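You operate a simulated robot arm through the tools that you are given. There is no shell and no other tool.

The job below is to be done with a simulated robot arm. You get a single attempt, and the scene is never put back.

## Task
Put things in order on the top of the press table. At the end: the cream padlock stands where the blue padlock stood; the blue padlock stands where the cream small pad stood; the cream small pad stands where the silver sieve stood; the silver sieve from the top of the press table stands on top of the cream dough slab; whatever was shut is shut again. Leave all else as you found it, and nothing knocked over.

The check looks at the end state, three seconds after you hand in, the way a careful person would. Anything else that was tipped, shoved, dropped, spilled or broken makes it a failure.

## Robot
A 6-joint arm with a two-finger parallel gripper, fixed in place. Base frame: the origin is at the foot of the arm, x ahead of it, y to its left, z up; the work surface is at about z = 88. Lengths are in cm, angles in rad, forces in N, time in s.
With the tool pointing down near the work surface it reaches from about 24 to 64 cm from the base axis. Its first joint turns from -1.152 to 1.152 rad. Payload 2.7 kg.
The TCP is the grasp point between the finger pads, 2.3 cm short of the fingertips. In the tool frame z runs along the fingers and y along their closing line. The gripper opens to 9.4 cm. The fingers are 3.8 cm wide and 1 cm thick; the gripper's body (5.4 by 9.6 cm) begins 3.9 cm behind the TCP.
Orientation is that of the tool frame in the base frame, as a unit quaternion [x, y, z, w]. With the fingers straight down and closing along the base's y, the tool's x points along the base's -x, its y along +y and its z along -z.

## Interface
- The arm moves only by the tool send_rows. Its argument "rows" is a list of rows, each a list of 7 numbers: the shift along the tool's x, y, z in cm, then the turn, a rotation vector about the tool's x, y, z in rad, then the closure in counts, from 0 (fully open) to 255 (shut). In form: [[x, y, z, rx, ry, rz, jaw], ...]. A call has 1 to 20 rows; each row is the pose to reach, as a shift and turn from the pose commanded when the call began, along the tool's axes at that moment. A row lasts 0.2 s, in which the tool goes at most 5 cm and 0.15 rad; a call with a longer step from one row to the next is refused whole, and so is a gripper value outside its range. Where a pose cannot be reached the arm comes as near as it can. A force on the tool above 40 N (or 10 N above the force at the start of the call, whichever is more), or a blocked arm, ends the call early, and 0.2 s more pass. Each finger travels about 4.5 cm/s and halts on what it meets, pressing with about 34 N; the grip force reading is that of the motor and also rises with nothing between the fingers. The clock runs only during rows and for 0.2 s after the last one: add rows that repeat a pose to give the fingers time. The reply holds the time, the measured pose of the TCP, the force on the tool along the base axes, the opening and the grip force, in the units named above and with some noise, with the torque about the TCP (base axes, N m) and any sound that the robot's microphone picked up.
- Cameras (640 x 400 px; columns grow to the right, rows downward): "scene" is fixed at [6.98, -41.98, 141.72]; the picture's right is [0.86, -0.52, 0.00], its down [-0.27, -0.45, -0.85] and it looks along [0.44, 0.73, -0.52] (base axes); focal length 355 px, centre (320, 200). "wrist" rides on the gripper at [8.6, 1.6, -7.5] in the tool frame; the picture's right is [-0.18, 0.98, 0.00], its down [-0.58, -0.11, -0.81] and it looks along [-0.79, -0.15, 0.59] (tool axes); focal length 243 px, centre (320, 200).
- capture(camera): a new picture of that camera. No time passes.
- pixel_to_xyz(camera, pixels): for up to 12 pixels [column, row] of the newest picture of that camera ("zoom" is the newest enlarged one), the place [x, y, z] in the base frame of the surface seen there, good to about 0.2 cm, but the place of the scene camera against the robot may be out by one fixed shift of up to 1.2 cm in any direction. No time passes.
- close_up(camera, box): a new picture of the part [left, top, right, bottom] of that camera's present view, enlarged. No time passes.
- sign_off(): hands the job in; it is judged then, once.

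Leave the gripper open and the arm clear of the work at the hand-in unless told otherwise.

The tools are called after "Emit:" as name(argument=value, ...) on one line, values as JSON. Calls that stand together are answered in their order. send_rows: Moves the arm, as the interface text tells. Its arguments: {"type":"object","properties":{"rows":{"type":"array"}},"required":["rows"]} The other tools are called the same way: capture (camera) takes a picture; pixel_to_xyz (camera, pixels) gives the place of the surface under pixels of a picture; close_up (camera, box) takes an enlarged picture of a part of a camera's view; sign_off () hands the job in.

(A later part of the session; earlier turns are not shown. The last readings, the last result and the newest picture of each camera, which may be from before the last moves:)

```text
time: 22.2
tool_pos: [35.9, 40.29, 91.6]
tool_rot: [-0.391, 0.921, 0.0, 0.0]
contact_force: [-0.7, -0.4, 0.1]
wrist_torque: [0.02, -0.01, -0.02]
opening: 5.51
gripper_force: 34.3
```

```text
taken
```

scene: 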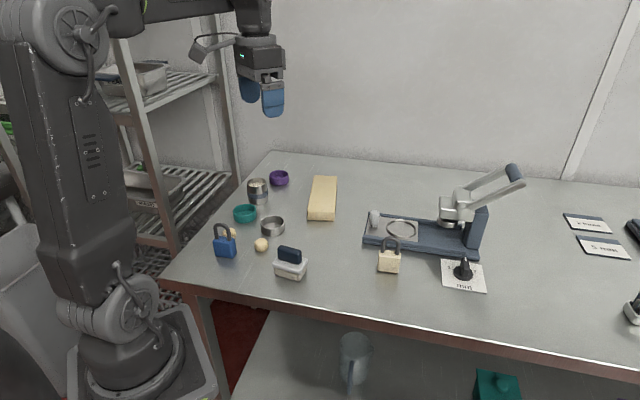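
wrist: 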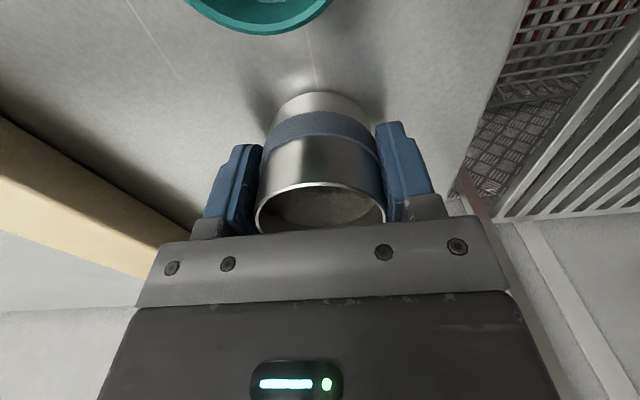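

Gripped at 5.5 cm. Sieve place noted as S = (35.9, 40.2). I lift it straight up slowly.

Emit:
send_rows(rows=[[0, 0, -1, 0, 0, 0, 180], [0, 0, -2.5, 0, 0, 0, 180], [0, 0, -4, 0, 0, 0, 180], [0, 0, -6, 0, 0, 0, 180], [0, 0, -8, 0, 0, 0, 180], [0, 0, -8, 0, 0, 0, 180]])

Emit:
capture(camera="wrist")

Emit:
close_up(camera="scene", box=[200, 100, 340, 210])

```text
time: 23.6
tool_pos: [35.76, 40.45, 99.6]
tool_rot: [-0.391, 0.92, 0.0, 0.001]
contact_force: [0.0, 0.2, -1.2]
wrist_torque: [0.01, -0.02, -0.01]
opening: 5.53
gripper_force: 33.7
```

```text
taken
```

wrist: 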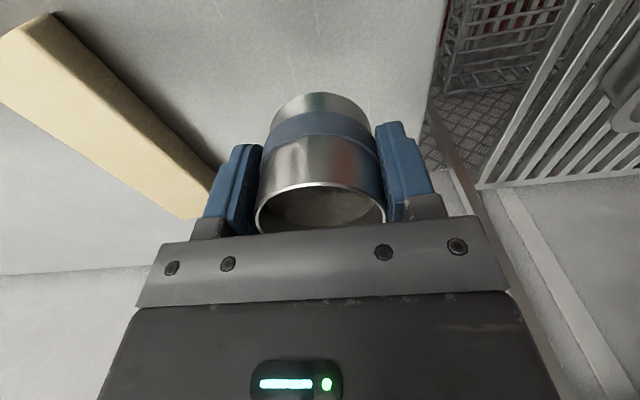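

```text
3.64 times, centred on (270, 155) of scene
```

zoom: 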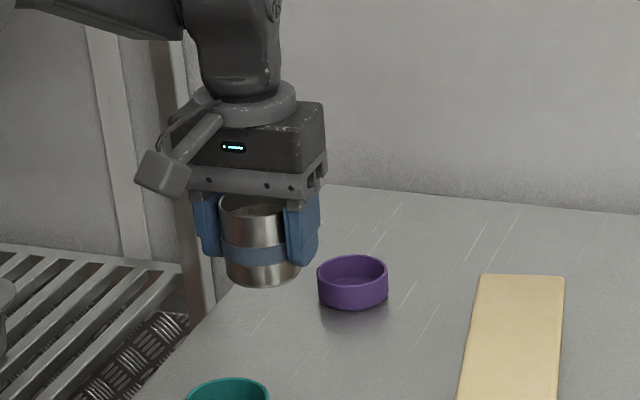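

Lifted clean; nothing left on the table. I measure the slab's top edges from this picture to choose the place spot.

Emit:
pixel_to_xyz(camera="wrist", pixels=[[48, 18], [100, 70], [150, 120], [200, 170], [20, 110], [80, 155], [140, 195], [2, 70], [20, 40], [190, 205], [205, 190], [110, 130]])

Emit:
pixel_to_xyz(camera="scene", pixels=[[314, 177], [337, 177], [308, 214], [334, 215], [322, 196]])

```text
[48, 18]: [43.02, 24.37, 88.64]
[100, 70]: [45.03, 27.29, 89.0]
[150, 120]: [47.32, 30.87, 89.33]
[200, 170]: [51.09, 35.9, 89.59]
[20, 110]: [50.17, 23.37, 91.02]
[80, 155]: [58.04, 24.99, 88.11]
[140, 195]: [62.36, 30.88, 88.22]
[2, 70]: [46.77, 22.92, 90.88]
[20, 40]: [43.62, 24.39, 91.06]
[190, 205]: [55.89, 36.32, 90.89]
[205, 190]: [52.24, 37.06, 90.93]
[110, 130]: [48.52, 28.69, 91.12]
```

```text
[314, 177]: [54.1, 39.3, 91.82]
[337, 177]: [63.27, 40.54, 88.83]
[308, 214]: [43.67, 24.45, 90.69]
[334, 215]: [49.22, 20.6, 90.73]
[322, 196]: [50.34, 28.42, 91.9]
```

Slab centre comes out at ≈ (51.3, 30.2), width ≈7 along (0.82,−0.57). I carry the cup across at the current height (bottom at z≈96) and stop above the slab's middle.

Emit:
send_rows(rows=[[-0.2, -1.5, 0, 0, 0, 0, 180], [-0.6, -3.5, 0, 0, 0, 0, 180], [-1.1, -6, 0, 0, 0, 0, 180], [-1.6, -8.6, 0, 0, 0, 0, 180], [-2.1, -11.2, 0, 0, 0, 0, 180], [-2.6, -13.8, 0, 0, 0, 0, 180], [-3.0, -16.2, 0, 0, 0, 0, 180], [-3.3, -17.7, 0, 0, 0, 0, 180], [-3.38, -18.27, 0, 0, 0, 0, 180], [-3.38, -18.27, 0, 0, 0, 0, 180], [-3.38, -18.27, 2, 0, 0, 0, 180], [-3.38, -18.27, 3.5, 0, 0, 0, 180], [-3.38, -18.27, 3.5, 0, 0, 0, 180]])

Emit:
capture(camera="wrist")

Emit:
close_up(camera="scene", box=[240, 110, 400, 230])

```text
time: 26.4
tool_pos: [51.09, 30.01, 95.98]
tool_rot: [-0.391, 0.92, 0.0, -0.001]
contact_force: [0.3, -0.8, -1.3]
wrist_torque: [0.0, 0.0, -0.03]
opening: 5.53
gripper_force: 34.1
```

```text
taken
```

wrist: 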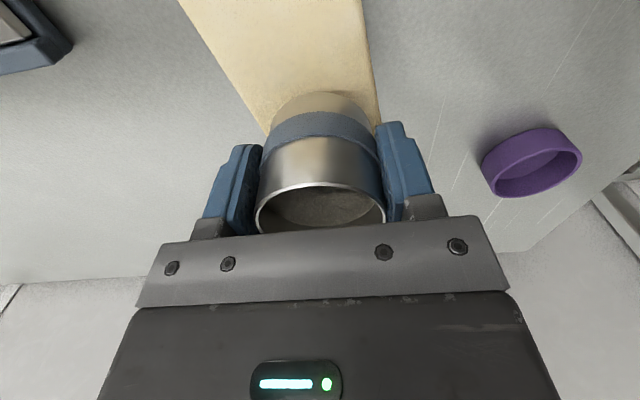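

```text
3.33 times, centred on (320, 170) of scene
```

zoom: 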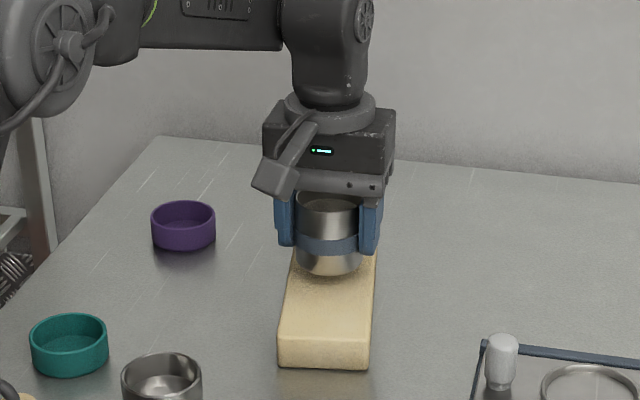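

The cup hangs over the slab's middle. I check the slab edge lines in the wrist picture near the cup before lowering.

Emit:
pixel_to_xyz(camera="wrist", pixels=[[215, 45], [235, 75], [250, 98], [362, 40], [366, 60], [370, 85], [360, 40], [220, 45], [183, 3], [300, 60]])

```text
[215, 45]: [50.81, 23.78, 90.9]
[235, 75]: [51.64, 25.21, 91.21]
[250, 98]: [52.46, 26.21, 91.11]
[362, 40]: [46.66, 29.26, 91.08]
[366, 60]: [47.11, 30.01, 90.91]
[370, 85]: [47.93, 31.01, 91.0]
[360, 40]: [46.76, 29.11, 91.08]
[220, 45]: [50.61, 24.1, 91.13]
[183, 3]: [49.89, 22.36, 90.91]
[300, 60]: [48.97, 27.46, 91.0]
```

Slab spans 21.4–27.9 on that axis; the cup is at 24.65, i.e. centred. I lower gently 1.2 cm.

Emit:
send_rows(rows=[[0, 0, 0.4, 0, 0, 0, 180], [0, 0, 0.8, 0, 0, 0, 180], [0, 0, 1.0, 0, 0, 0, 180], [0, 0, 1.2, 0, 0, 0, 180], [0, 0, 1.2, 0, 0, 0, 180]])

```text
time: 27.6
tool_pos: [51.18, 30.2, 94.86]
tool_rot: [-0.391, 0.921, 0.001, 0.001]
contact_force: [-0.5, -0.2, -2.0]
wrist_torque: [-0.02, 0.01, -0.04]
opening: 5.53
gripper_force: 34.2
```

No contact yet. I go down another 0.3 in small steps.

Emit:
send_rows(rows=[[0, 0, 0.1, 0, 0, 0, 180], [0, 0, 0.2, 0, 0, 0, 180], [0, 0, 0.2, 0, 0, 0, 180]])

Emit:
send_rows(rows=[[0, 0, 0.05, 0, 0, 0, 180], [0, 0, 0.1, 0, 0, 0, 180], [0, 0, 0.1, 0, 0, 0, 180]])

```text
time: 28.4
tool_pos: [51.33, 30.14, 94.73]
tool_rot: [-0.391, 0.92, 0.0, 0.002]
contact_force: [-0.4, 0.3, -1.2]
wrist_torque: [0.02, 0.04, -0.02]
opening: 5.51
gripper_force: 34.1
```

```text
time: 29.2
tool_pos: [51.42, 30.21, 94.58]
tool_rot: [-0.391, 0.92, 0.0, 0.0]
contact_force: [-0.1, -0.7, 0.5]
wrist_torque: [-0.06, 0.04, -0.01]
opening: 5.51
gripper_force: 34.2
```

The weight has started to come off (force −1.2 → +0.5). One more 0.1 cm step to confirm contact.

Emit:
send_rows(rows=[[0, 0, 0.05, 0, 0, 0, 180], [0, 0, 0.1, 0, 0, 0, 180], [0, 0, 0.1, 0, 0, 0, 180]])

```text
time: 30.0
tool_pos: [51.27, 30.12, 94.56]
tool_rot: [-0.392, 0.92, 0.001, 0.002]
contact_force: [2.7, -0.8, 8.7]
wrist_torque: [-0.18, 0.02, 0.05]
opening: 5.52
gripper_force: 33.4
```

Firm contact (8.7 N). I open the fingers slowly and then rise straight up.

Emit:
send_rows(rows=[[0, 0, -0.05, 0, 0, 0, 150], [0, 0, -0.05, 0, 0, 0, 110], [0, 0, -0.05, 0, 0, 0, 70], [0, 0, -0.05, 0, 0, 0, 30], [0, 0, -0.05, 0, 0, 0, 0], [0, 0, -0.05, 0, 0, 0, 0], [0, 0, -0.05, 0, 0, 0, 0]])

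Emit:
send_rows(rows=[[0, 0, -1, 0, 0, 0, 0], [0, 0, -3, 0, 0, 0, 0], [0, 0, -6, 0, 0, 0, 0], [0, 0, -9, 0, 0, 0, 0], [0, 0, -12, 0, 0, 0, 0], [0, 0, -12, 0, 0, 0, 0]])

Emit:
capture(camera="wrist")

Emit:
capture(camera="scene")

Emit:
close_up(camera="scene", box=[240, 130, 400, 230])

```text
time: 31.6
tool_pos: [51.14, 30.09, 94.59]
tool_rot: [-0.391, 0.92, 0.001, 0.002]
contact_force: [-0.1, 0.2, -0.7]
wrist_torque: [-0.03, 0.0, 0.03]
opening: 9.4
gripper_force: 0.0
```

```text
time: 33.0
tool_pos: [51.12, 30.03, 106.41]
tool_rot: [-0.391, 0.92, 0.0, 0.0]
contact_force: [-0.4, -0.9, 0.2]
wrist_torque: [0.05, -0.05, 0.03]
opening: 9.39
gripper_force: 0.2
```

```text
taken
```

wrist: 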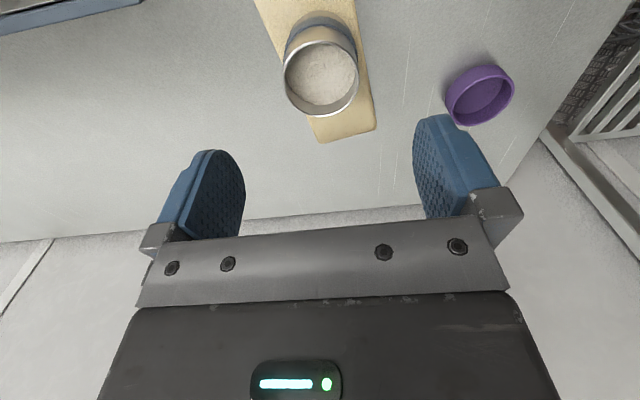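

```text
taken
```

scene: 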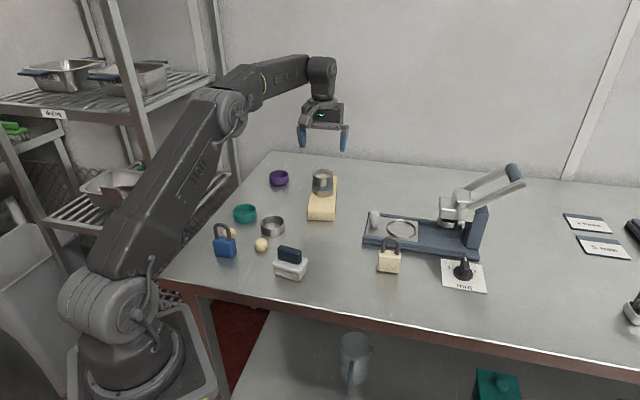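

```text
4.00 times, centred on (320, 180) of scene
```

zoom: 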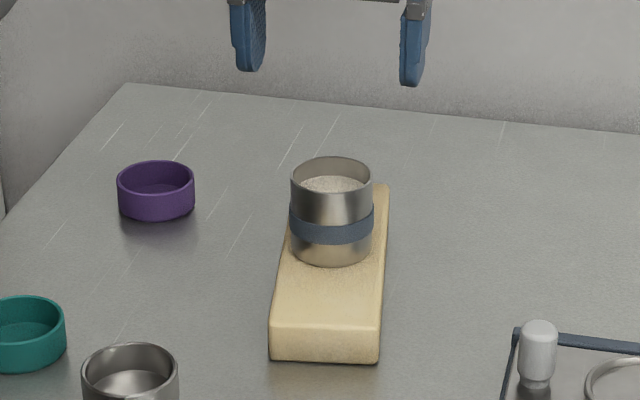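

The sieve stands upright on the slab. Next, the small pad: I swing over to view it from near above, turned so the fingers will close across its handle (handle runs about along (0.76,−0.65)).

Emit:
send_rows(rows=[[2.8, -0.25, 0, 0, 0, 0.137, 0], [5.6, -0.5, 0, 0, 0, 0.274, 0], [8.5, -0.75, 0, 0, 0, 0.411, 0], [11.3, -1, 0, 0, 0, 0.549, 0], [14.1, -1.25, 0, 0, 0, 0.686, 0], [17, -1.5, 0, 0, 0, 0.824, 0], [19.8, -1.75, 0, 0, 0, 0.961, 0], [22.6, -2, 0, 0, 0, 1.1, 0], [25.5, -2.25, 0, 0, 0, 1.236, 0], [28.3, -2.5, 0, 0, 0, 1.373, 0], [31.1, -2.75, 0, 0, 0, 1.51, 0], [31.1, -2.75, 0, 0, 0, 1.51, 0]])

Emit:
capture(camera="wrist")

```text
time: 35.6
tool_pos: [31.6, 5.79, 106.46]
tool_rot: [0.347, 0.938, 0.001, -0.001]
contact_force: [-0.4, -0.2, -0.1]
wrist_torque: [-0.01, 0.02, -0.03]
opening: 9.39
gripper_force: 0.1
```

```text
taken
```

wrist: 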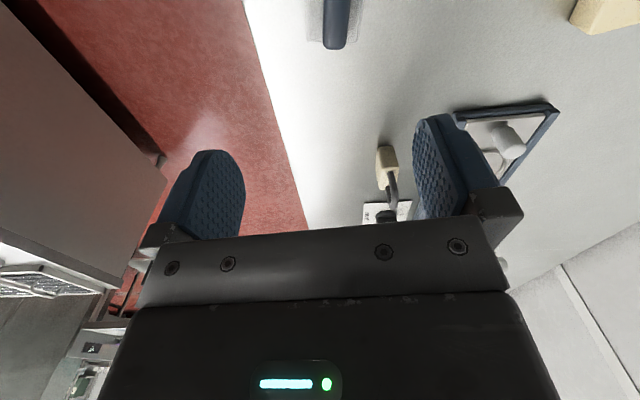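

The handle is at the top edge (336,20), nicely aligned vertical in the picture. I back off 6 cm along tool x to see the whole pad.

Emit:
send_rows(rows=[[3, 0, 0, 0, 0, 0, 0], [6, 0, 0, 0, 0, 0, 0], [6, 0, 0, 0, 0, 0, 0]])

Emit:
capture(camera="wrist")

Emit:
close_up(camera="wrist", box=[240, 0, 440, 125])

```text
time: 36.4
tool_pos: [27.01, 9.63, 106.47]
tool_rot: [0.347, 0.938, 0.001, 0.0]
contact_force: [0.4, 0.1, 0.7]
wrist_torque: [0.0, 0.0, -0.01]
opening: 9.41
gripper_force: 0.1
```

```text
taken
```

wrist: 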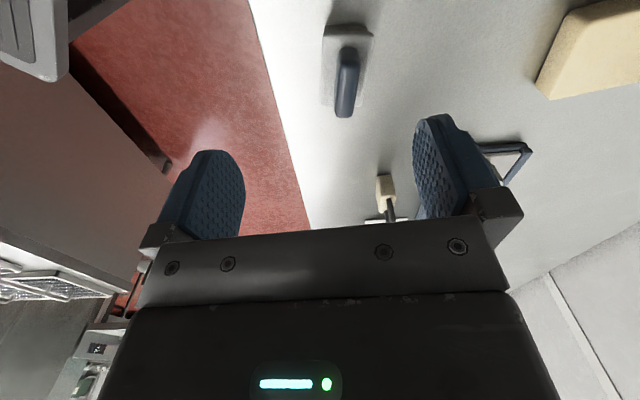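

```text
3.20 times, centred on (340, 62) of wrist
```

zoom: 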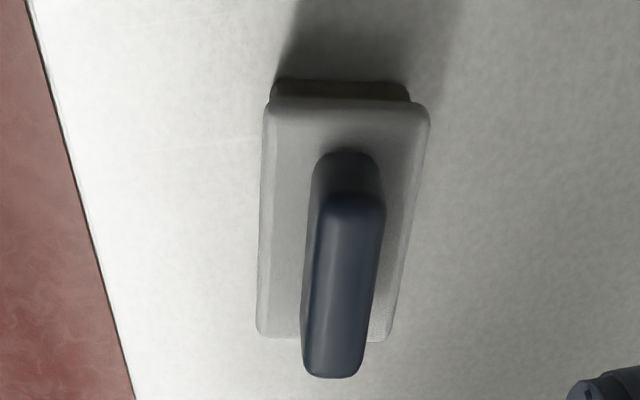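

The whole pad is visible. I read its plate corners and handle top.

Emit:
pixel_to_xyz(camera="zoom", pixels=[[270, 112], [422, 115], [262, 328], [388, 335], [350, 210], [332, 365], [325, 215], [378, 215], [310, 350], [358, 355], [340, 290], [335, 85]])

```text
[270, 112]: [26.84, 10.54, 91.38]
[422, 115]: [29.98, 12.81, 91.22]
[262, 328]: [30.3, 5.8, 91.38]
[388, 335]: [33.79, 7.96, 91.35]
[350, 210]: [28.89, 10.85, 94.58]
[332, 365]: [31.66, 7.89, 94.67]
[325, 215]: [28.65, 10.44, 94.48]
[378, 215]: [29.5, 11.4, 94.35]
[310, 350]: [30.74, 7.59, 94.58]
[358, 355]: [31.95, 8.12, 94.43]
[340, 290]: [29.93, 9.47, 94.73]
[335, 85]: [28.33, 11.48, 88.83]
```

Pad place P = (30.25, 9.3), handle top z 94.7, plate top 91.4, handle axis (0.60,−0.80). I turn 0.22 more, move over the handle and lower to just above it to check.

Emit:
send_rows(rows=[[-1.3, 1, 0, 0, 0, 0.11, 0], [-2.66, 1.92, 0, 0, 0, 0.218, 0], [-2.66, 1.92, 3, 0, 0, 0.218, 0], [-2.66, 1.92, 6, 0, 0, 0.218, 0], [-2.66, 1.92, 8, 0, 0, 0.218, 0], [-2.66, 1.92, 8, 0, 0, 0.218, 0]])

Emit:
capture(camera="wrist")

Emit:
close_up(camera="scene", box=[210, 190, 370, 290])

```text
time: 37.8
tool_pos: [30.23, 9.4, 98.47]
tool_rot: [0.446, 0.895, 0.001, 0.0]
contact_force: [-0.2, 0.1, 0.3]
wrist_torque: [0.02, -0.03, -0.02]
opening: 9.39
gripper_force: 0.1
```

```text
taken
```

wrist: 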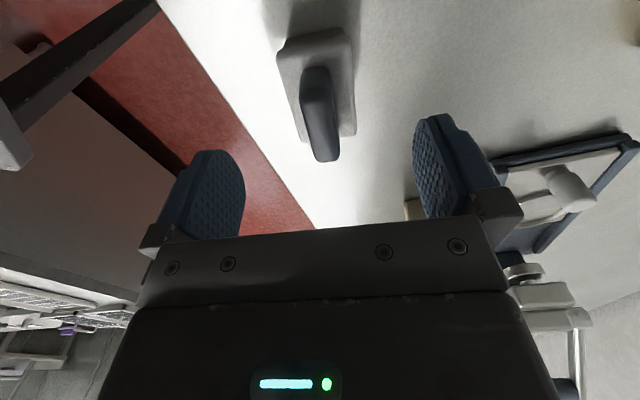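

```text
4.00 times, centred on (290, 240) of scene
```

zoom: 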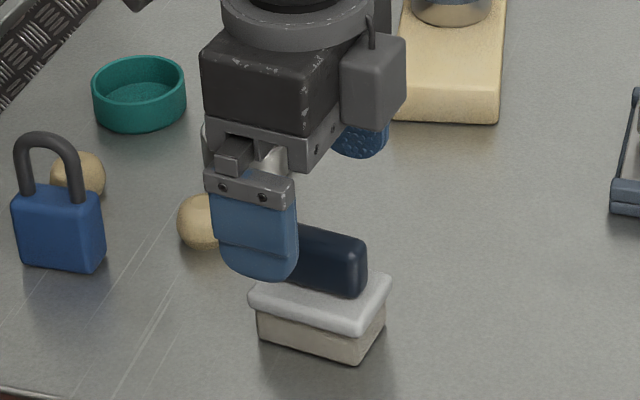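

I re-read handle and plate points from this closer picture.

Emit:
pixel_to_xyz(camera="wrist", pixels=[[318, 110], [304, 75], [334, 75], [316, 155], [338, 150], [318, 72], [280, 52], [350, 42], [304, 138], [355, 132]])

```text
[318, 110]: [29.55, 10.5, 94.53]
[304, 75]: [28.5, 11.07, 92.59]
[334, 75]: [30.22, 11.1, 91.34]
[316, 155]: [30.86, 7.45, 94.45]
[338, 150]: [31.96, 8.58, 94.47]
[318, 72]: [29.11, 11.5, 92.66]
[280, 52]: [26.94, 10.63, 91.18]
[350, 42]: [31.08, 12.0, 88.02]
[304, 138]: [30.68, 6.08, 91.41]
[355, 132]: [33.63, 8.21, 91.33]
```

Aligned to within 0.1 cm. Down to z≈94.1 (tips just above the plate) and close on the handle.

Emit:
send_rows(rows=[[0, 0.1, 1.2, 0, 0, 0, 0], [0, 0.1, 2.6, 0, 0, 0, 0], [0, 0.1, 3.8, 0, 0, 0, 0], [0, 0.1, 4.3, 0, 0, 0, 0], [0, 0.1, 4.3, 0, 0, 0, 0]])

Emit:
send_rows(rows=[[0, 0, 0, 0, 0, 0, 60], [0, 0, 0, 0, 0, 0, 110], [0, 0, 0, 0, 0, 0, 160], [0, 0, 0, 0, 0, 0, 200], [0, 0, 0, 0, 0, 0, 240], [0, 0, 0, 0, 0, 0, 240], [0, 0, 0, 0, 0, 0, 240], [0, 0, 0, 0, 0, 0, 240]])

Emit:
capture(camera="wrist")

Emit:
close_up(camera="scene", box=[210, 190, 370, 290])

```text
time: 39.0
tool_pos: [30.47, 9.36, 94.12]
tool_rot: [0.446, 0.895, 0.001, 0.0]
contact_force: [0.3, -0.1, 0.5]
wrist_torque: [-0.03, -0.02, -0.01]
opening: 9.4
gripper_force: 0.0
```

```text
time: 40.8
tool_pos: [30.47, 9.47, 94.01]
tool_rot: [0.447, 0.895, 0.001, 0.0]
contact_force: [0.1, -0.3, 0.3]
wrist_torque: [0.04, -0.01, 0.0]
opening: 1.74
gripper_force: 33.7
```

```text
taken
```

wrist: 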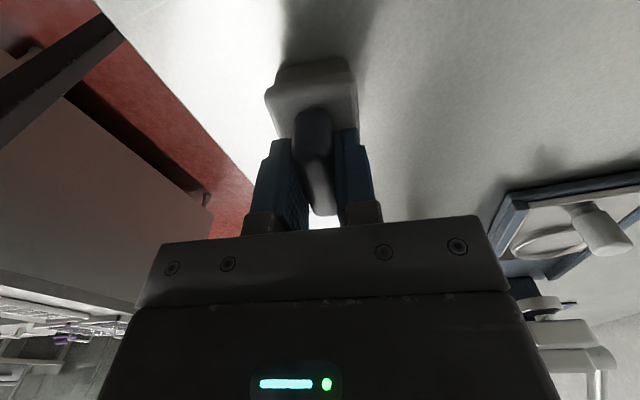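

```text
4.00 times, centred on (290, 240) of scene
```

zoom: 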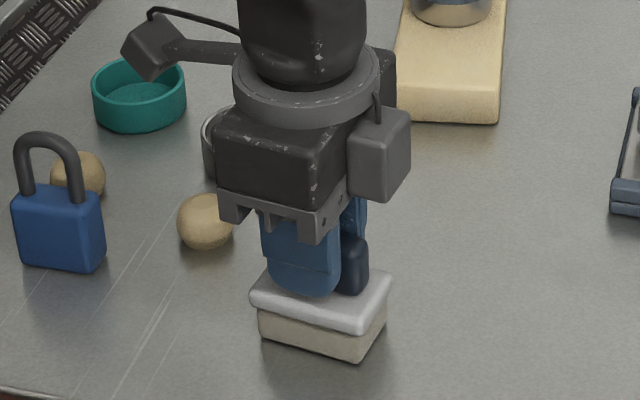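

Held on the handle (1.74 cm). I lift straight up 9 cm.

Emit:
send_rows(rows=[[0, 0, -0.8, 0, 0, 0, 240], [0, 0, -2.5, 0, 0, 0, 240], [0, 0, -4.5, 0, 0, 0, 240], [0, 0, -6.5, 0, 0, 0, 240], [0, 0, -9, 0, 0, 0, 240], [0, 0, -9, 0, 0, 0, 240]])

Emit:
capture(camera="wrist")

Emit:
close_up(camera="scene", box=[210, 150, 370, 290])

```text
time: 42.2
tool_pos: [30.53, 9.45, 103.28]
tool_rot: [0.447, 0.895, -0.001, 0.0]
contact_force: [-0.2, 0.2, -0.5]
wrist_torque: [0.0, 0.04, 0.01]
opening: 1.73
gripper_force: 34.5
```

```text
taken
```

wrist: 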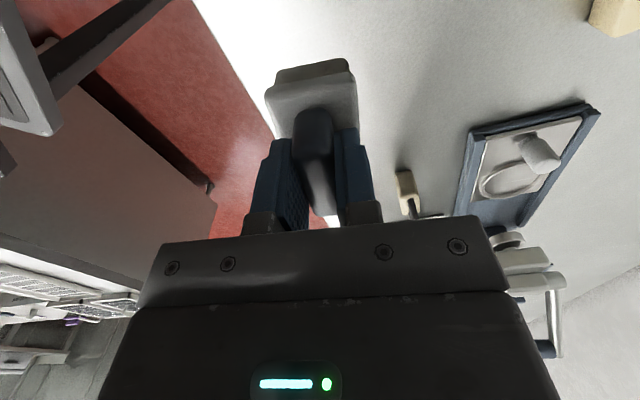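

```text
2.86 times, centred on (290, 220) of scene
```

zoom: 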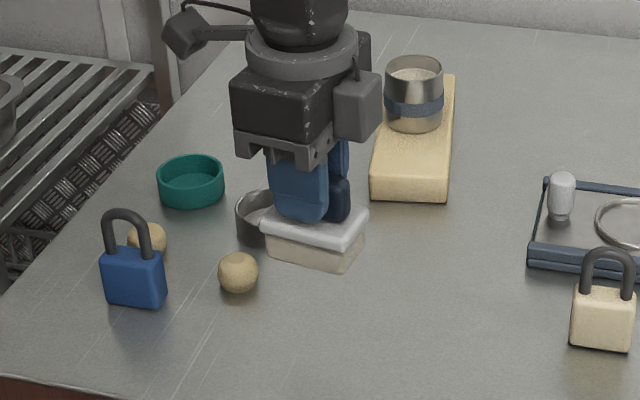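

The lift is clean. Now I carry the pad to S at this height, turning the gripper by 1.23 rad on the way (to a yaw of 0.3) for good clearance from the teal bowl.

Emit:
send_rows(rows=[[1.1, 1.2, 0, 0, 0, -0.07, 240], [3.0, 3.2, 0, 0, 0, -0.18, 240], [4.9, 5.2, 0, 0, 0, -0.29, 240], [6.8, 7.2, 0, 0, 0, -0.4, 240], [8.7, 9.25, 0, 0, 0, -0.51, 240], [10.6, 11.3, 0, 0, 0, -0.62, 240], [12.5, 13.3, 0, 0, 0, -0.73, 240], [14.4, 15.3, 0, 0, 0, -0.84, 240], [16.3, 17.35, 0, 0, 0, -0.95, 240], [18.2, 19.4, 0, 0, 0, -1.06, 240], [20.1, 21.4, 0, 0, 0, -1.16, 240], [21.1, 22.4, 0, 0, 0, -1.22, 240], [21.4, 22.75, 0, 0, 0, -1.23, 240], [21.4, 22.75, 0, 0, 0, -1.23, 240]])

Emit:
capture(camera="wrist")

Emit:
close_up(camera="scene", box=[190, 110, 350, 230])

```text
time: 45.2
tool_pos: [35.58, 40.37, 103.16]
tool_rot: [-0.152, 0.988, 0.0, 0.0]
contact_force: [0.2, -0.2, -0.5]
wrist_torque: [0.01, 0.03, -0.01]
opening: 1.74
gripper_force: 33.9
```

```text
taken
```

wrist: 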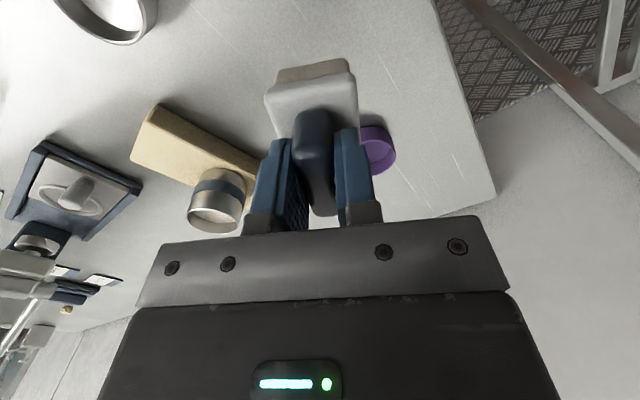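

```text
3.33 times, centred on (270, 170) of scene
```

zoom: 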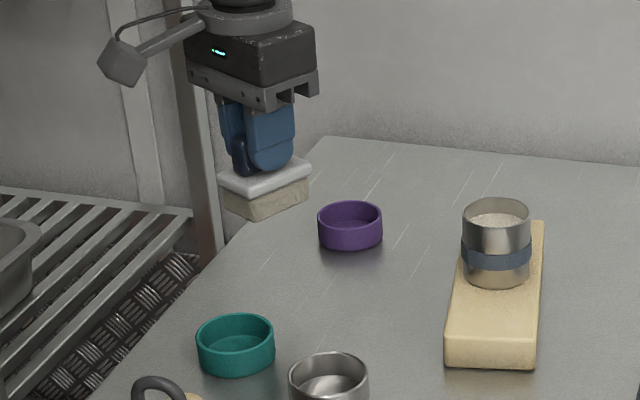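

Over S. I correct by about 0.2 cm and lower to just above the table.

Emit:
send_rows(rows=[[-0.15, -0.2, 1.5, 0, 0, 0, 240], [-0.15, -0.2, 4, 0, 0, 0, 240], [-0.15, -0.2, 6.5, 0, 0, 0, 240], [-0.15, -0.2, 8, 0, 0, 0, 240], [-0.15, -0.2, 8.6, 0, 0, 0, 240], [-0.15, -0.2, 8.6, 0, 0, 0, 240]])

Emit:
send_rows(rows=[[0, 0, 0.1, 0, 0, 0, 240], [0, 0, 0.2, 0, 0, 0, 240], [0, 0, 0.3, 0, 0, 0, 240], [0, 0, 0.3, 0, 0, 0, 240]])

```text
time: 46.6
tool_pos: [35.96, 40.09, 94.53]
tool_rot: [-0.152, 0.988, 0.001, 0.002]
contact_force: [-0.6, -0.6, 0.1]
wrist_torque: [0.0, -0.05, 0.02]
opening: 1.73
gripper_force: 34.2
```

```text
time: 47.6
tool_pos: [35.82, 40.03, 94.25]
tool_rot: [-0.153, 0.988, 0.001, -0.001]
contact_force: [0.5, -0.6, -0.3]
wrist_torque: [-0.01, -0.01, 0.03]
opening: 1.74
gripper_force: 34.0
```

No contact yet; I continue in small steps of 0.1.

Emit:
send_rows(rows=[[0, 0, 0.05, 0, 0, 0, 240], [0, 0, 0.1, 0, 0, 0, 240], [0, 0, 0.1, 0, 0, 0, 240]])

Emit:
send_rows(rows=[[0, 0, 0.05, 0, 0, 0, 240], [0, 0, 0.1, 0, 0, 0, 240], [0, 0, 0.1, 0, 0, 0, 240]])

```text
time: 48.4
tool_pos: [35.97, 40.17, 94.15]
tool_rot: [-0.152, 0.988, 0.001, 0.001]
contact_force: [-0.3, 0.3, 1.4]
wrist_torque: [-0.03, 0.11, -0.01]
opening: 1.7
gripper_force: 34.5
```

```text
time: 49.2
tool_pos: [35.92, 40.17, 94.16]
tool_rot: [-0.152, 0.988, 0.001, 0.0]
contact_force: [-1.4, -0.6, 8.3]
wrist_torque: [-0.15, 0.31, -0.01]
opening: 1.71
gripper_force: 33.7
```

Contact with 8.3 N. I release slowly and rise straight up.

Emit:
send_rows(rows=[[0, 0, -0.05, 0, 0, 0, 215], [0, 0, -0.07, 0, 0, 0, 190], [0, 0, -0.07, 0, 0, 0, 150], [0, 0, -0.07, 0, 0, 0, 100], [0, 0, -0.07, 0, 0, 0, 100], [0, 0, -0.07, 0, 0, 0, 100]])

Emit:
send_rows(rows=[[0, 0, -1, 0, 0, 0, 100], [0, 0, -3, 0, 0, 0, 60], [0, 0, -6, 0, 0, 0, 0], [0, 0, -9, 0, 0, 0, 0], [0, 0, -12, 0, 0, 0, 0], [0, 0, -12, 0, 0, 0, 0]])

Emit:
capture(camera="wrist")

Emit:
close_up(camera="scene", box=[190, 150, 350, 280])

```text
time: 50.6
tool_pos: [35.81, 40.14, 94.27]
tool_rot: [-0.152, 0.988, 0.001, 0.001]
contact_force: [-0.4, -0.7, 0.0]
wrist_torque: [0.0, -0.01, -0.01]
opening: 5.73
gripper_force: 0.0
```

```text
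time: 52.0
tool_pos: [35.78, 40.07, 106.15]
tool_rot: [-0.151, 0.988, 0.0, 0.0]
contact_force: [0.2, 0.2, 0.1]
wrist_torque: [0.05, 0.0, 0.02]
opening: 9.41
gripper_force: 0.1
```

```text
taken
```

wrist: 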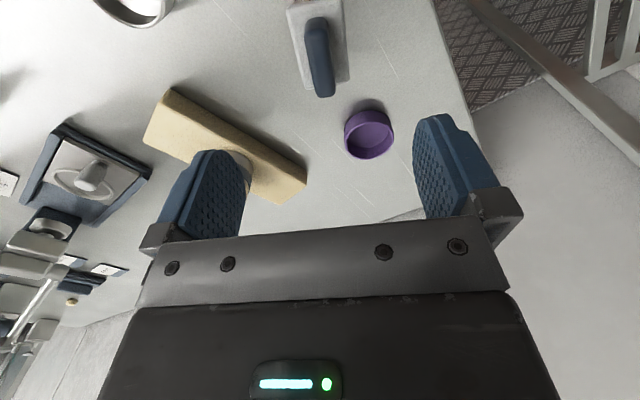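

```text
3.08 times, centred on (270, 215) of scene
```

zoom: 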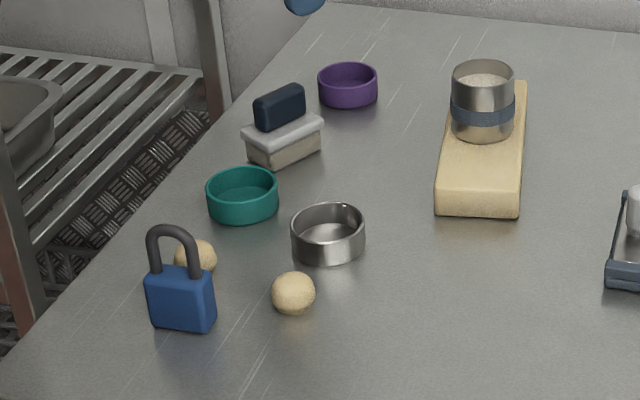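

The pad stands at S. Now the blue padlock: I move over with yaw −0.71 so I can view it from near above and find its thickness direction.

Emit:
pixel_to_xyz(camera="wrist", pixels=[[290, 12], [342, 5], [300, 85], [350, 78], [318, 50], [369, 130]])

Emit:
send_rows(rows=[[2.4, -2.05, 0, 0, 0, 0.127, 0], [4.8, -4.1, 0, 0, 0, 0.254, 0], [7.2, -6.15, 0, 0, 0, 0.381, 0], [9.6, -8.2, 0, 0, 0, 0.508, 0], [11.9, -10.25, 0, 0, 0, 0.635, 0], [14.3, -12.3, 0, 0, 0, 0.762, 0], [16.7, -14.35, 0, 0, 0, 0.889, 0], [19.1, -16.4, 0, 0, 0, 1.015, 0], [19.1, -16.4, 0, 0, 0, 1.015, 0]])

Emit:
capture(camera="wrist")

```text
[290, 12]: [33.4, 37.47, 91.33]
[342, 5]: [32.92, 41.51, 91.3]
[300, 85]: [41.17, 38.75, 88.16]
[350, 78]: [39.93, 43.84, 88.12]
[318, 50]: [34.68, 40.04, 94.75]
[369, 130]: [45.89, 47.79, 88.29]
```

```text
time: 54.0
tool_pos: [22.36, 18.66, 105.98]
tool_rot: [0.349, 0.937, 0.001, 0.0]
contact_force: [-0.1, 0.1, -0.1]
wrist_torque: [-0.02, -0.05, 0.01]
opening: 9.4
gripper_force: 0.0
```

```text
taken
```

wrist: 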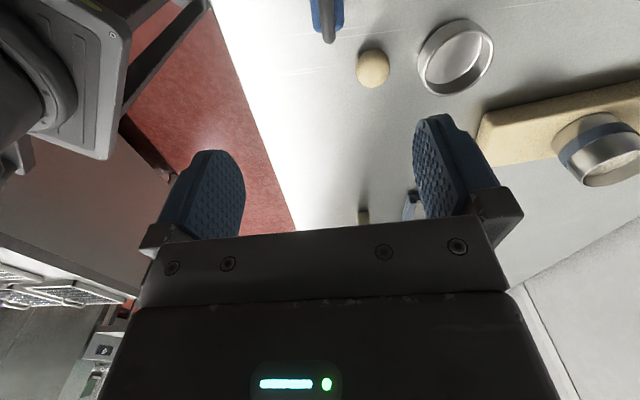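

The padlock is at the top edge (328,15). I back off 5 cm along tool x.

Emit:
send_rows(rows=[[2.5, 0, 0, 0, 0, 0, 0], [5, 0, 0, 0, 0, 0, 0], [5, 0, 0, 0, 0, 0, 0]])

Emit:
capture(camera="wrist")

Emit:
close_up(camera="wrist", box=[240, 0, 440, 125])

```text
time: 54.8
tool_pos: [18.75, 21.91, 106.27]
tool_rot: [0.347, 0.938, 0.001, 0.0]
contact_force: [-0.2, -0.2, 0.5]
wrist_torque: [0.06, 0.01, 0.03]
opening: 9.38
gripper_force: 0.1
```

```text
taken
```

wrist: 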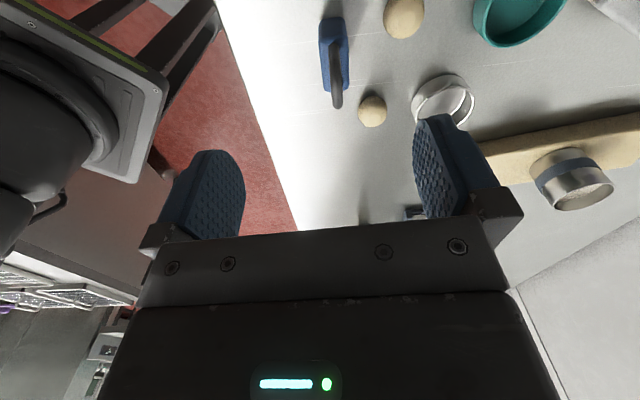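

```text
3.20 times, centred on (340, 62) of wrist
```

zoom: 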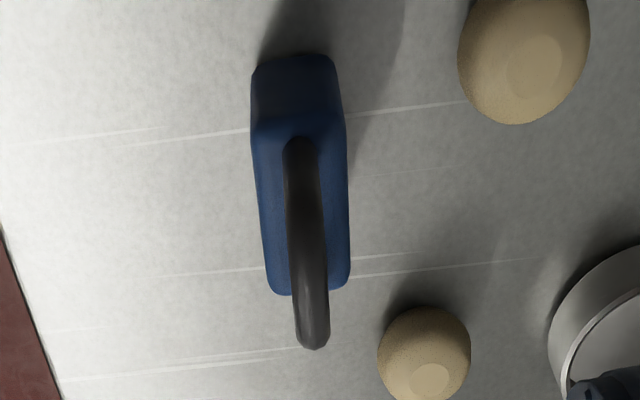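

Clear view: padlock top face and shackle, with balls to the right. I read the corners.

Emit:
pixel_to_xyz(camera="zoom", pixels=[[258, 135], [338, 125], [275, 285], [342, 282], [303, 160], [312, 335], [308, 240], [265, 210], [338, 210], [290, 65], [525, 60], [425, 365]])

```text
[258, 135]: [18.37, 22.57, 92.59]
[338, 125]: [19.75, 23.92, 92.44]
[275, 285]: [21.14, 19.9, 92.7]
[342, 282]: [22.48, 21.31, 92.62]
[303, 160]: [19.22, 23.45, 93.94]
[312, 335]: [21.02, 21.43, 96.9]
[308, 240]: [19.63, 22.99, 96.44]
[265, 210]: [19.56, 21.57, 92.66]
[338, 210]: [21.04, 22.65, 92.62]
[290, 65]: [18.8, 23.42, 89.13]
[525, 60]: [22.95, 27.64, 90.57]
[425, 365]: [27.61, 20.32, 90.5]
```

Blue padlock: place B = (20.45, 21.93), body top z 92.65, shackle top ≈97, thickness ≈2 along (0.70,0.71). I close the jaw to 4.5 cm (keeps clear of the ball), move above and lower to just over the shackle to check.

Emit:
send_rows(rows=[[-1.28, 1.12, 0, 0, 0, 0.066, 60], [-1.28, 1.12, 2, 0, 0, 0.066, 133], [-1.28, 1.12, 4, 0, 0, 0.066, 133], [-1.28, 1.12, 6, 0, 0, 0.066, 133], [-1.28, 1.12, 6, 0, 0, 0.066, 133], [-1.28, 1.12, 6, 0, 0, 0.066, 133]])

Emit:
capture(camera="wrist")

Emit:
close_up(camera="wrist", box=[220, 0, 460, 150])

Emit:
close_up(camera="scene", box=[170, 180, 310, 280])

```text
time: 56.2
tool_pos: [20.46, 22.08, 100.21]
tool_rot: [0.379, 0.925, 0.0, 0.0]
contact_force: [-0.5, -0.5, 0.1]
wrist_torque: [0.04, 0.01, 0.02]
opening: 4.49
gripper_force: 0.1
```

```text
taken
```

wrist: 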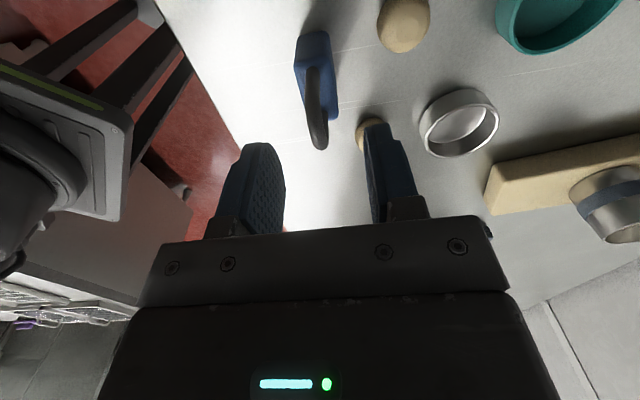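

```text
2.67 times, centred on (340, 75) of wrist
```

zoom: 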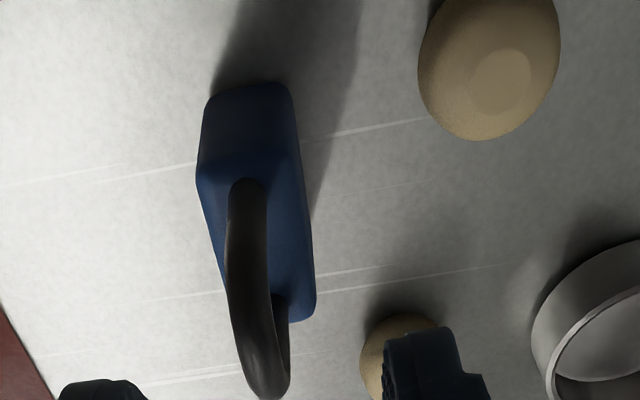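

```text
4.00 times, centred on (240, 230) of scene
```

zoom: 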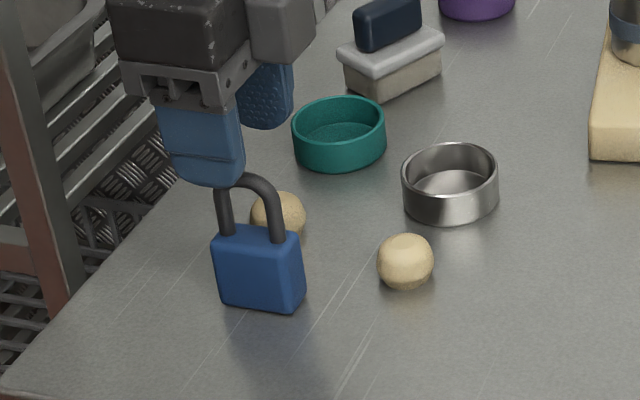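

I check the body's left/right top edges from this pose against the finger mid-line.

Emit:
pixel_to_xyz(camera="zoom", pixels=[[205, 200], [222, 270], [292, 190], [308, 290], [303, 230], [245, 300], [262, 385], [246, 190], [280, 370], [212, 230]])

```text
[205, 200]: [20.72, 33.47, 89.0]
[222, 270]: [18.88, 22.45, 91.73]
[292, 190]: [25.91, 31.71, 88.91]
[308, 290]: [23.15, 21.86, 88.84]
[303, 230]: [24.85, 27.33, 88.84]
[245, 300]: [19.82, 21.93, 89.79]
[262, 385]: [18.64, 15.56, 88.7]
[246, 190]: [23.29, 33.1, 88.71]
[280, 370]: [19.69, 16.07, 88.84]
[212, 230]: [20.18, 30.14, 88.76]
```

Those were read against the scene zoom by mistake (the newest enlarged picture). I repeat with wrist picture pixels.

Emit:
pixel_to_xyz(camera="wrist", pixels=[[297, 72], [303, 98], [329, 71], [335, 108], [333, 90], [300, 85], [320, 148], [312, 75], [310, 110], [317, 130]])

```text
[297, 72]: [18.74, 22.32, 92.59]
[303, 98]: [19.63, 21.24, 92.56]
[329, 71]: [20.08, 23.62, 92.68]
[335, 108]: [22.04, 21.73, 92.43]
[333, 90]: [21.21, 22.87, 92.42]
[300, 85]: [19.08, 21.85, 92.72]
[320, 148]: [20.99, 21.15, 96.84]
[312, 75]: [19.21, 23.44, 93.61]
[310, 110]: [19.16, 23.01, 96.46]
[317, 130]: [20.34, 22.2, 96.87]
```

Mid-line matches within 0.1 cm. I lower 6.8 cm to z≈93.4 (fingers on both sides of the body, shackle just under the palm) and close.

Emit:
send_rows(rows=[[0, -0.1, 1.5, 0, 0, 0, 133], [0, -0.1, 3, 0, 0, 0, 133], [0, -0.1, 4.5, 0, 0, 0, 133], [0, -0.1, 5.8, 0, 0, 0, 133], [0, -0.1, 6.5, 0, 0, 0, 133], [0, -0.1, 6.75, 0, 0, 0, 133], [0, -0.1, 6.75, 0, 0, 0, 133]])

Emit:
send_rows(rows=[[0, 0, 0, 0, 0, 0, 160], [0, 0, 0, 0, 0, 0, 185], [0, 0, 0, 0, 0, 0, 210], [0, 0, 0, 0, 0, 0, 235], [0, 0, 0, 0, 0, 0, 235], [0, 0, 0, 0, 0, 0, 235]])

Emit:
capture(camera="wrist")

Emit:
close_up(camera="scene", box=[170, 180, 310, 280])

```text
time: 57.8
tool_pos: [20.36, 22.04, 93.25]
tool_rot: [0.378, 0.926, 0.001, 0.0]
contact_force: [0.4, -0.2, -0.3]
wrist_torque: [0.02, 0.02, 0.01]
opening: 4.48
gripper_force: 0.0
```

```text
time: 59.2
tool_pos: [20.43, 22.0, 93.29]
tool_rot: [0.379, 0.925, 0.001, 0.0]
contact_force: [0.8, 0.2, 0.2]
wrist_torque: [0.01, -0.02, 0.01]
opening: 2.31
gripper_force: 34.0
```

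```text
taken
```

wrist: 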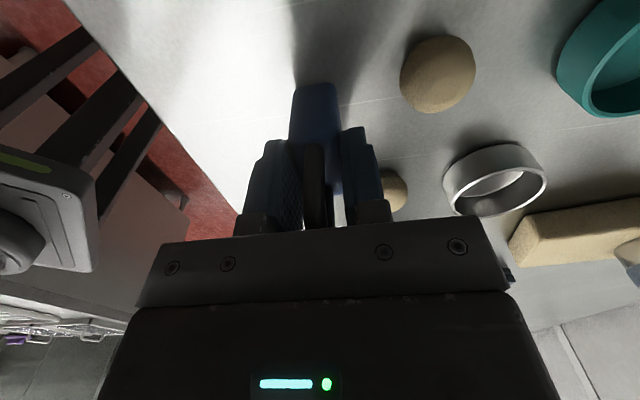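

```text
4.00 times, centred on (240, 230) of scene
```

zoom: 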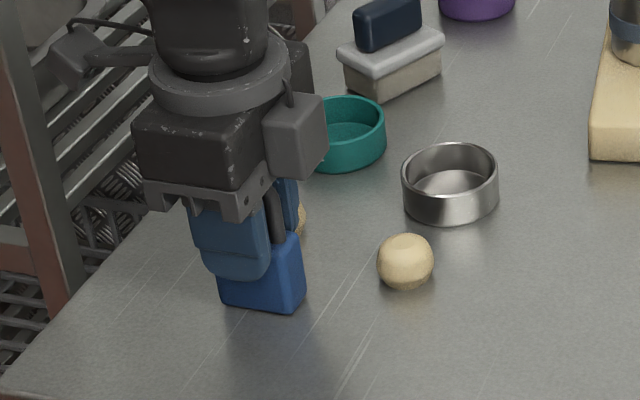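

Held (2.31 cm). Lift straight up 6 cm.

Emit:
send_rows(rows=[[0, 0, -0.6, 0, 0, 0, 235], [0, 0, -1.8, 0, 0, 0, 235], [0, 0, -3.2, 0, 0, 0, 235], [0, 0, -4.8, 0, 0, 0, 235], [0, 0, -6, 0, 0, 0, 235], [0, 0, -6, 0, 0, 0, 235]])

Emit:
capture(camera="wrist")

Emit:
close_up(camera="scene", box=[170, 160, 330, 280])

```text
time: 60.6
tool_pos: [20.53, 21.87, 99.39]
tool_rot: [0.378, 0.926, 0.001, 0.001]
contact_force: [0.1, 0.0, -1.3]
wrist_torque: [0.03, 0.0, -0.01]
opening: 2.3
gripper_force: 33.9
```

```text
taken
```

wrist: 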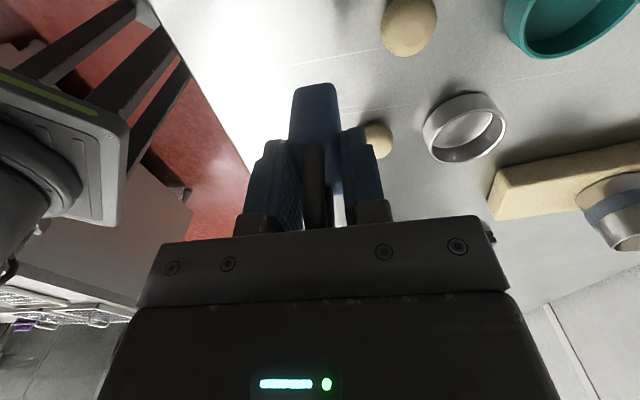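

```text
3.33 times, centred on (250, 220) of scene
```

zoom: 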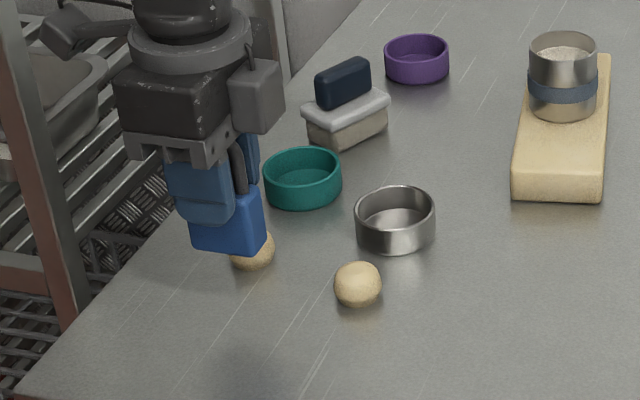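

Clean lift. I carry it at this height to P = (30.25, 9.3), keeping its facing.

Emit:
send_rows(rows=[[-1.2, -0.16, 0, 0, 0, 0, 235], [-3.6, -0.49, 0, 0, 0, 0, 235], [-6.2, -0.85, 0, 0, 0, 0, 235], [-8.8, -1.2, 0, 0, 0, 0, 235], [-11.4, -1.56, 0, 0, 0, 0, 235], [-13.8, -1.88, 0, 0, 0, 0, 235], [-15.3, -2.09, 0, 0, 0, 0, 235], [-15.9, -2.17, 0, 0, 0, 0, 235], [-15.9, -2.17, 0, 0, 0, 0, 235], [-15.9, -2.17, 0, 0, 0, 0, 235]])

Emit:
capture(camera="wrist")

```text
time: 62.8
tool_pos: [30.12, 9.33, 99.51]
tool_rot: [0.379, 0.925, 0.001, 0.0]
contact_force: [-0.2, -0.1, -1.0]
wrist_torque: [-0.01, -0.01, 0.02]
opening: 2.35
gripper_force: 34.5
```

```text
taken
```

wrist: 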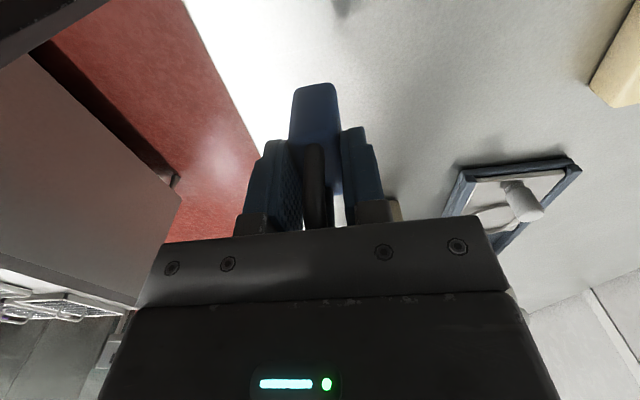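

At P. Lower to about 0.3 cm above the table, then in small steps until contact.

Emit:
send_rows(rows=[[-0.1, 0, 1.2, 0, 0, 0, 235], [-0.1, 0, 3, 0, 0, 0, 235], [-0.1, 0, 4.6, 0, 0, 0, 235], [-0.1, 0, 5.5, 0, 0, 0, 235], [-0.1, 0, 5.8, 0, 0, 0, 235], [-0.1, 0, 5.8, 0, 0, 0, 235]])

Emit:
send_rows(rows=[[0, 0, 0.05, 0, 0, 0, 235], [0, 0, 0.12, 0, 0, 0, 235], [0, 0, 0.12, 0, 0, 0, 235]])

Emit:
send_rows(rows=[[0, 0, 0.05, 0, 0, 0, 235], [0, 0, 0.1, 0, 0, 0, 235], [0, 0, 0.1, 0, 0, 0, 235]])

```text
time: 64.2
tool_pos: [30.22, 9.2, 93.61]
tool_rot: [0.379, 0.926, 0.0, 0.0]
contact_force: [-0.5, -0.3, -1.2]
wrist_torque: [-0.01, 0.02, 0.01]
opening: 2.34
gripper_force: 34.0
```

```text
time: 65.0
tool_pos: [30.35, 9.18, 93.43]
tool_rot: [0.38, 0.925, 0.001, 0.0]
contact_force: [0.0, -0.4, -0.7]
wrist_torque: [0.01, 0.0, 0.0]
opening: 2.31
gripper_force: 34.2
```

```text
time: 65.8
tool_pos: [30.39, 9.19, 93.36]
tool_rot: [0.378, 0.926, 0.001, 0.001]
contact_force: [-0.1, 1.4, 2.5]
wrist_torque: [0.04, 0.06, -0.01]
opening: 2.31
gripper_force: 33.9
```

Contact (2.5 N). One small step more to seat it, then release slowly and rise.

Emit:
send_rows(rows=[[0, 0, 0.05, 0, 0, 0, 235], [0, 0, 0.05, 0, 0, 0, 235], [0, 0, 0.05, 0, 0, 0, 200], [0, 0, 0, 0, 0, 0, 180], [0, 0, 0, 0, 0, 0, 150], [0, 0, 0, 0, 0, 0, 110], [0, 0, 0, 0, 0, 0, 110]])

Emit:
send_rows(rows=[[0, 0, -1, 0, 0, 0, 110], [0, 0, -3, 0, 0, 0, 110], [0, 0, -6, 0, 0, 0, 60], [0, 0, -9, 0, 0, 0, 0], [0, 0, -12, 0, 0, 0, 0], [0, 0, -12, 0, 0, 0, 0]])

Emit:
capture(camera="wrist")

Emit:
capture(camera="scene")

Emit:
close_up(camera="scene", box=[190, 180, 430, 300])

```text
time: 67.4
tool_pos: [30.38, 9.21, 93.33]
tool_rot: [0.379, 0.926, 0.0, 0.0]
contact_force: [-0.3, 0.8, 0.5]
wrist_torque: [-0.01, 0.0, -0.03]
opening: 5.36
gripper_force: 0.0
```

```text
time: 68.8
tool_pos: [30.47, 9.12, 105.25]
tool_rot: [0.379, 0.926, 0.0, -0.001]
contact_force: [-0.5, 0.4, -0.8]
wrist_torque: [-0.02, 0.0, 0.02]
opening: 9.41
gripper_force: 0.2
```

```text
taken
```

wrist: 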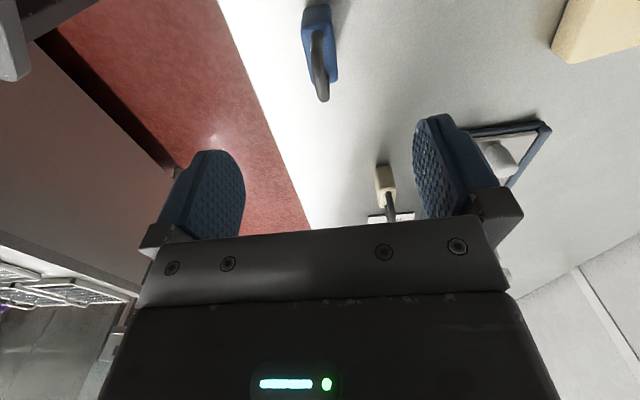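

```text
taken
```

scene: 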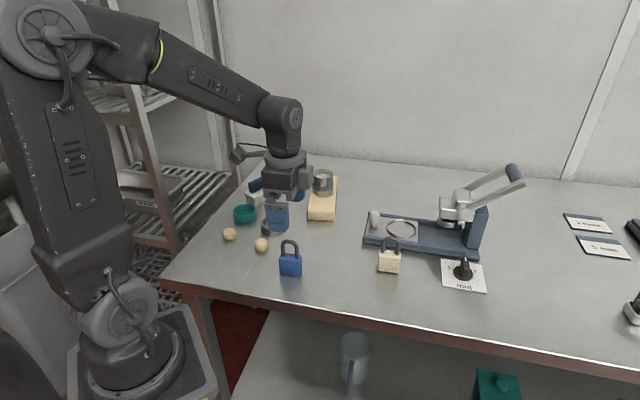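

```text
2.67 times, centred on (310, 240) of scene
```

zoom: 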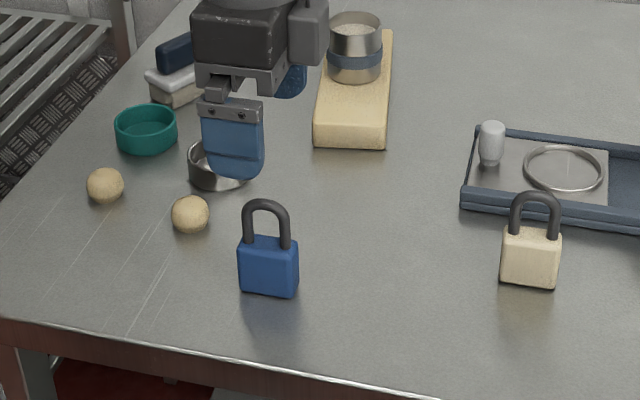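

The blue padlock stands at P. Before moving toward the cream padlock I measure the press (lever, rails) and the cream padlock from the scene, and the blue padlock's final spot from the wrist.

Emit:
pixel_to_xyz(camera="scene", pixels=[[512, 170], [470, 195], [520, 187], [455, 205], [365, 243], [388, 250], [420, 250], [375, 220], [380, 262], [398, 262], [389, 240], [464, 262]])

Emit:
pixel_to_xyz(camera="wrist", pixels=[[304, 40], [333, 35], [309, 78], [336, 75], [322, 98], [385, 180], [380, 195], [500, 150]])

```text
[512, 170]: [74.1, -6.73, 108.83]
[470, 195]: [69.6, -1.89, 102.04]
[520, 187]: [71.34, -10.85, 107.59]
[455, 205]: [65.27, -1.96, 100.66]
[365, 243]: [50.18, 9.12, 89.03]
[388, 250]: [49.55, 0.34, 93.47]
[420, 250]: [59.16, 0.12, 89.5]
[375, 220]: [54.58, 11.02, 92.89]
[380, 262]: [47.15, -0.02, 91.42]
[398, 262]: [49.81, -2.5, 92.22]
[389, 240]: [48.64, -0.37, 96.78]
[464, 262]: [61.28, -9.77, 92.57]
```

```text
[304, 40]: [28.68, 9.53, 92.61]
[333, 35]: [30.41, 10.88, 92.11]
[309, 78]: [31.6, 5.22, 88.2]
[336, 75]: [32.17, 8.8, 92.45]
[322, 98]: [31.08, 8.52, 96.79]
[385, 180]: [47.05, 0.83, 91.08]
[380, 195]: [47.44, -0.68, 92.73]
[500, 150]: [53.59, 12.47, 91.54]
```

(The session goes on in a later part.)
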